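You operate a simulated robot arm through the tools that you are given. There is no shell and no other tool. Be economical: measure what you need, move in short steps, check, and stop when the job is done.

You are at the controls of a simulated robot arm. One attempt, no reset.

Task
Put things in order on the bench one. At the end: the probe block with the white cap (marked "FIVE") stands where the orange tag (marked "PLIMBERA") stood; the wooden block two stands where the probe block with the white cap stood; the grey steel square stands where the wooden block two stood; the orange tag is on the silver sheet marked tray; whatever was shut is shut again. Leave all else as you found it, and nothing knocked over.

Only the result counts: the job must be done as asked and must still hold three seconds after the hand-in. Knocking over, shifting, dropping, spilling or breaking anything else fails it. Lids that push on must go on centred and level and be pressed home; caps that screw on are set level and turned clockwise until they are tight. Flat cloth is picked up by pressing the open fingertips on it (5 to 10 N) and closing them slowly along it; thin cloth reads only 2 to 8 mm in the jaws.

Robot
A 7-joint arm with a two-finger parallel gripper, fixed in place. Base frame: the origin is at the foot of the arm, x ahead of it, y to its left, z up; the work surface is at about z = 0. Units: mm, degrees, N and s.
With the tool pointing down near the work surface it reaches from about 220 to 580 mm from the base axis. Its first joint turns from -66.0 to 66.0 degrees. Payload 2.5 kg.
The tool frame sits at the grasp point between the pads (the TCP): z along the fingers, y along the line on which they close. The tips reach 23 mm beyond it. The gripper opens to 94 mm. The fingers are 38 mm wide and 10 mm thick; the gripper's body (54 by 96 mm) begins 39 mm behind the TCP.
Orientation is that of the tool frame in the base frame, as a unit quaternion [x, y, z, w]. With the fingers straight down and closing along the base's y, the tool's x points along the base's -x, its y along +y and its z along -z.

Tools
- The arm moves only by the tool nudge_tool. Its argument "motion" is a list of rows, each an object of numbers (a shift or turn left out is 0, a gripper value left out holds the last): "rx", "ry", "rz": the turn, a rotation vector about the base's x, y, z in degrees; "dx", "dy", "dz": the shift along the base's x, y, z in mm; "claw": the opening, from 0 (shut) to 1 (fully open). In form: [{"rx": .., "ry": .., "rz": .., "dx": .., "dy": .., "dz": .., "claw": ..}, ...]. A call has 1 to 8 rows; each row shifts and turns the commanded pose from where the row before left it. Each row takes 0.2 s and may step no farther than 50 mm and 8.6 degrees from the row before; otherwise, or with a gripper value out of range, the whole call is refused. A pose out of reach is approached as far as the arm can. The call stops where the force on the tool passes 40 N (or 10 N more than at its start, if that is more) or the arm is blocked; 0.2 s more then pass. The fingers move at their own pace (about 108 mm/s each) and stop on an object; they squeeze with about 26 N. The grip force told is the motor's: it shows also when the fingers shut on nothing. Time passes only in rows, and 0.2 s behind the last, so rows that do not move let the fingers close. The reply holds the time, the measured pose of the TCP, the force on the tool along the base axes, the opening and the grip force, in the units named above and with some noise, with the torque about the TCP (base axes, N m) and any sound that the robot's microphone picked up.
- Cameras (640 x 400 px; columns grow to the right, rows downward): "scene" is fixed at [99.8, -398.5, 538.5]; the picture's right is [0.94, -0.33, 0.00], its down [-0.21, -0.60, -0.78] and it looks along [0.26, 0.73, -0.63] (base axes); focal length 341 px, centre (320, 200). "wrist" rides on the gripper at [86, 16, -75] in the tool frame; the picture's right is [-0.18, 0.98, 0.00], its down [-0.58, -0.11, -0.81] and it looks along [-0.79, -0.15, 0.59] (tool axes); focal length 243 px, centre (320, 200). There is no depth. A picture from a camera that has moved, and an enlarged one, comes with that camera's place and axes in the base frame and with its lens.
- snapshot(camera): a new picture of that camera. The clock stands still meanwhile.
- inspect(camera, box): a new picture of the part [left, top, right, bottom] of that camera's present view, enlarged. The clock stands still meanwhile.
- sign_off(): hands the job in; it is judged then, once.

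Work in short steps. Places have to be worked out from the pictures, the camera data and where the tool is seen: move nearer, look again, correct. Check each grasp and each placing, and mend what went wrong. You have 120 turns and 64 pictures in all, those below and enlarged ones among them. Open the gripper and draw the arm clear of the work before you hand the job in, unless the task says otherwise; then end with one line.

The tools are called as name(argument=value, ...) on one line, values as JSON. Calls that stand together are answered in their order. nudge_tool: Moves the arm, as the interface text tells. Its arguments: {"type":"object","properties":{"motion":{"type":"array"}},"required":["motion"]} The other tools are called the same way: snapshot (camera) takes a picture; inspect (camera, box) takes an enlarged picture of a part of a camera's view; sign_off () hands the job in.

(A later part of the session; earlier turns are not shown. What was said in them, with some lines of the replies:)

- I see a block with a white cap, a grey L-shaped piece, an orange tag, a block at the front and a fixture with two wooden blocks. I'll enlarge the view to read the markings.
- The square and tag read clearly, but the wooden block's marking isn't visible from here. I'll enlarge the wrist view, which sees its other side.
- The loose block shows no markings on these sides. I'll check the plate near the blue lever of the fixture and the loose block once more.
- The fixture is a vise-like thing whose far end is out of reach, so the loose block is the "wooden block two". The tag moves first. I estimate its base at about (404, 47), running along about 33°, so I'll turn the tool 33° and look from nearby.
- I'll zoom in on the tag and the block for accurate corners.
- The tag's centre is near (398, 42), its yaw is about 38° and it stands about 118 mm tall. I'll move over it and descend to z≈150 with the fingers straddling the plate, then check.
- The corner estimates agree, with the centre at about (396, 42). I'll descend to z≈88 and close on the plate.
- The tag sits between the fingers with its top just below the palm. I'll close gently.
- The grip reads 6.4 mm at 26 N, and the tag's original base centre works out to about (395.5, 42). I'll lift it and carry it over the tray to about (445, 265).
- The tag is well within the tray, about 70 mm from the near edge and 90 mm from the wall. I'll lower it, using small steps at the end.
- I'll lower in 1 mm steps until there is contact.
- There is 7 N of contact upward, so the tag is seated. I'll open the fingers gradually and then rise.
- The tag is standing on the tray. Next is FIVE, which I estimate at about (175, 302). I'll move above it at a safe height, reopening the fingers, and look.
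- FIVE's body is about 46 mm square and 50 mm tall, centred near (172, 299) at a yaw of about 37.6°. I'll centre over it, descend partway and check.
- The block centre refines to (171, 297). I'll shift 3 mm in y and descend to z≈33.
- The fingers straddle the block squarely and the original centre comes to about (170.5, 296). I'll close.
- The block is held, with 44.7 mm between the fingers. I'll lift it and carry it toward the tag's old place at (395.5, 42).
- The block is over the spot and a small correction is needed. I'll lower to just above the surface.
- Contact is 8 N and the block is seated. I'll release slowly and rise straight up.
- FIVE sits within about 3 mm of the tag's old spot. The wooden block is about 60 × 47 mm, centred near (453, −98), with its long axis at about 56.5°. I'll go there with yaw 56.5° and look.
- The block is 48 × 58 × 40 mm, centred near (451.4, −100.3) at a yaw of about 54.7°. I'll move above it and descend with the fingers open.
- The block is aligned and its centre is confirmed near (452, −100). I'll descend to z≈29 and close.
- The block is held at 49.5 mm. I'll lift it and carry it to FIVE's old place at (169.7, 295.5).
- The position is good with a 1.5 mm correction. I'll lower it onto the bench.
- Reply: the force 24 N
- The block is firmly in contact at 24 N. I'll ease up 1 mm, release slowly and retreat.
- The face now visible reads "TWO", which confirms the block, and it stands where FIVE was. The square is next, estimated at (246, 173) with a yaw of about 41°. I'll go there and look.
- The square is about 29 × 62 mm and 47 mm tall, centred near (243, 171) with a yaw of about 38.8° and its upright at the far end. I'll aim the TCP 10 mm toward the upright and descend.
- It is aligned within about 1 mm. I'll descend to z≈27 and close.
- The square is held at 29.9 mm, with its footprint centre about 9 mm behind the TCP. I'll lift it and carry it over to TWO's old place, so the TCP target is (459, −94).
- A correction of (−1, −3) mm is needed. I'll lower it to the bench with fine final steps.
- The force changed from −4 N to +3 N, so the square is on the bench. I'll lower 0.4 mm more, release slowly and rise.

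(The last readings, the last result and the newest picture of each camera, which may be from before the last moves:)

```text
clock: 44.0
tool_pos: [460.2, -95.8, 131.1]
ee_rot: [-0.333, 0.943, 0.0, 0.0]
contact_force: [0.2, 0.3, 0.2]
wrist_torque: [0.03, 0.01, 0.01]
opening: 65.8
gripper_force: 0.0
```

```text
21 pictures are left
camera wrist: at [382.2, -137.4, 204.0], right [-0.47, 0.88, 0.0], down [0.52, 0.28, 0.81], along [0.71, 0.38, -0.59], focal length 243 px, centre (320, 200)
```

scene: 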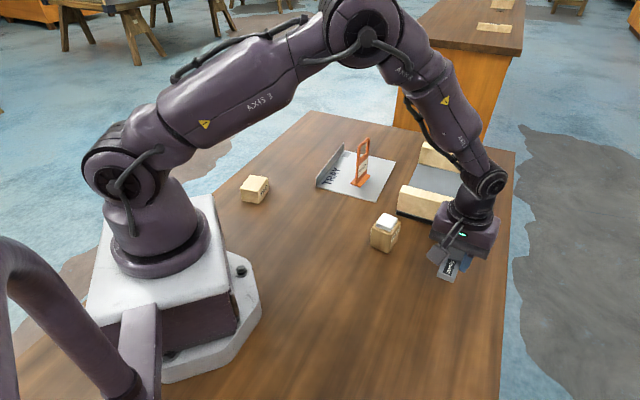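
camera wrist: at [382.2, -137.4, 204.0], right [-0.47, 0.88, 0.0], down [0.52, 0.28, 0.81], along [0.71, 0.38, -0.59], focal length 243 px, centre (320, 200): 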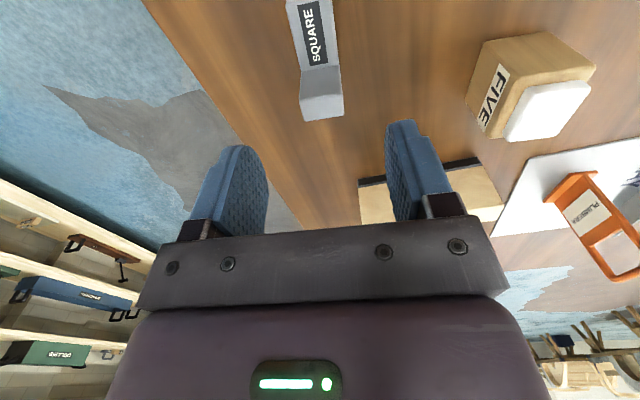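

The square stands upright. I'll open the gripper, draw the arm up and clear, and take a final look.

nudge_tool(motion=[{"dz": 45, "claw": 1.0}, {"dz": 45}, {"dz": 40}, {"dx": -30, "dy": 35}, {"dx": -30, "dy": 35}, {"dx": -30, "dy": 35}, {"dx": -30, "dy": 35}, {}])

inspect(camera="scene", box=[220, 100, 520, 320])

```text
clock: 45.8
tool_pos: [340.0, 45.9, 262.6]
ee_rot: [-0.333, 0.943, -0.001, 0.0]
contact_force: [0.2, 0.2, -0.2]
wrist_torque: [-0.01, -0.01, 0.02]
opening: 94.0
gripper_force: 0.1
```

```text
1.82 times, centred on (370, 210) of scene
camera zoom: at [99.8, -398.5, 538.5], right [0.94, -0.33, 0.0], down [-0.21, -0.6, -0.78], along [0.26, 0.73, -0.63], focal length 619 px, centre (229, 182)
```

zoom: 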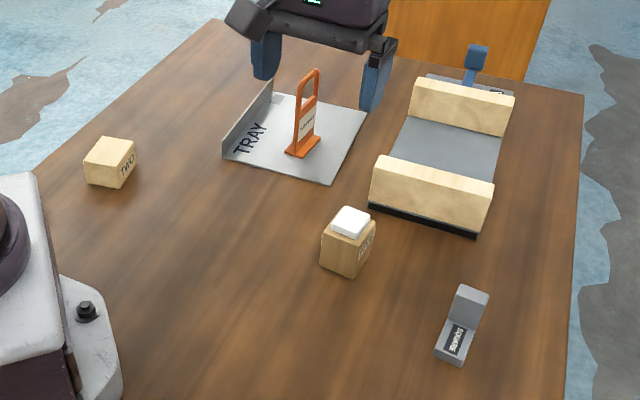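

All four items are in their places and standing, the vise and tray are untouched, and the arm is clear with the gripper open. I'm handing in.

sign_off()

```text
The job is handed in.
```

I handed the job in with all four moves made: FIVE stands on the tag's old spot, TWO on FIVE's, the square on TWO's, and the orange tag stands on the tray. By camera estimate the three swapped pieces are within about 5 mm of their spots. I opened nothing, so nothing needed shutting, and in the last picture nothing was knocked over.
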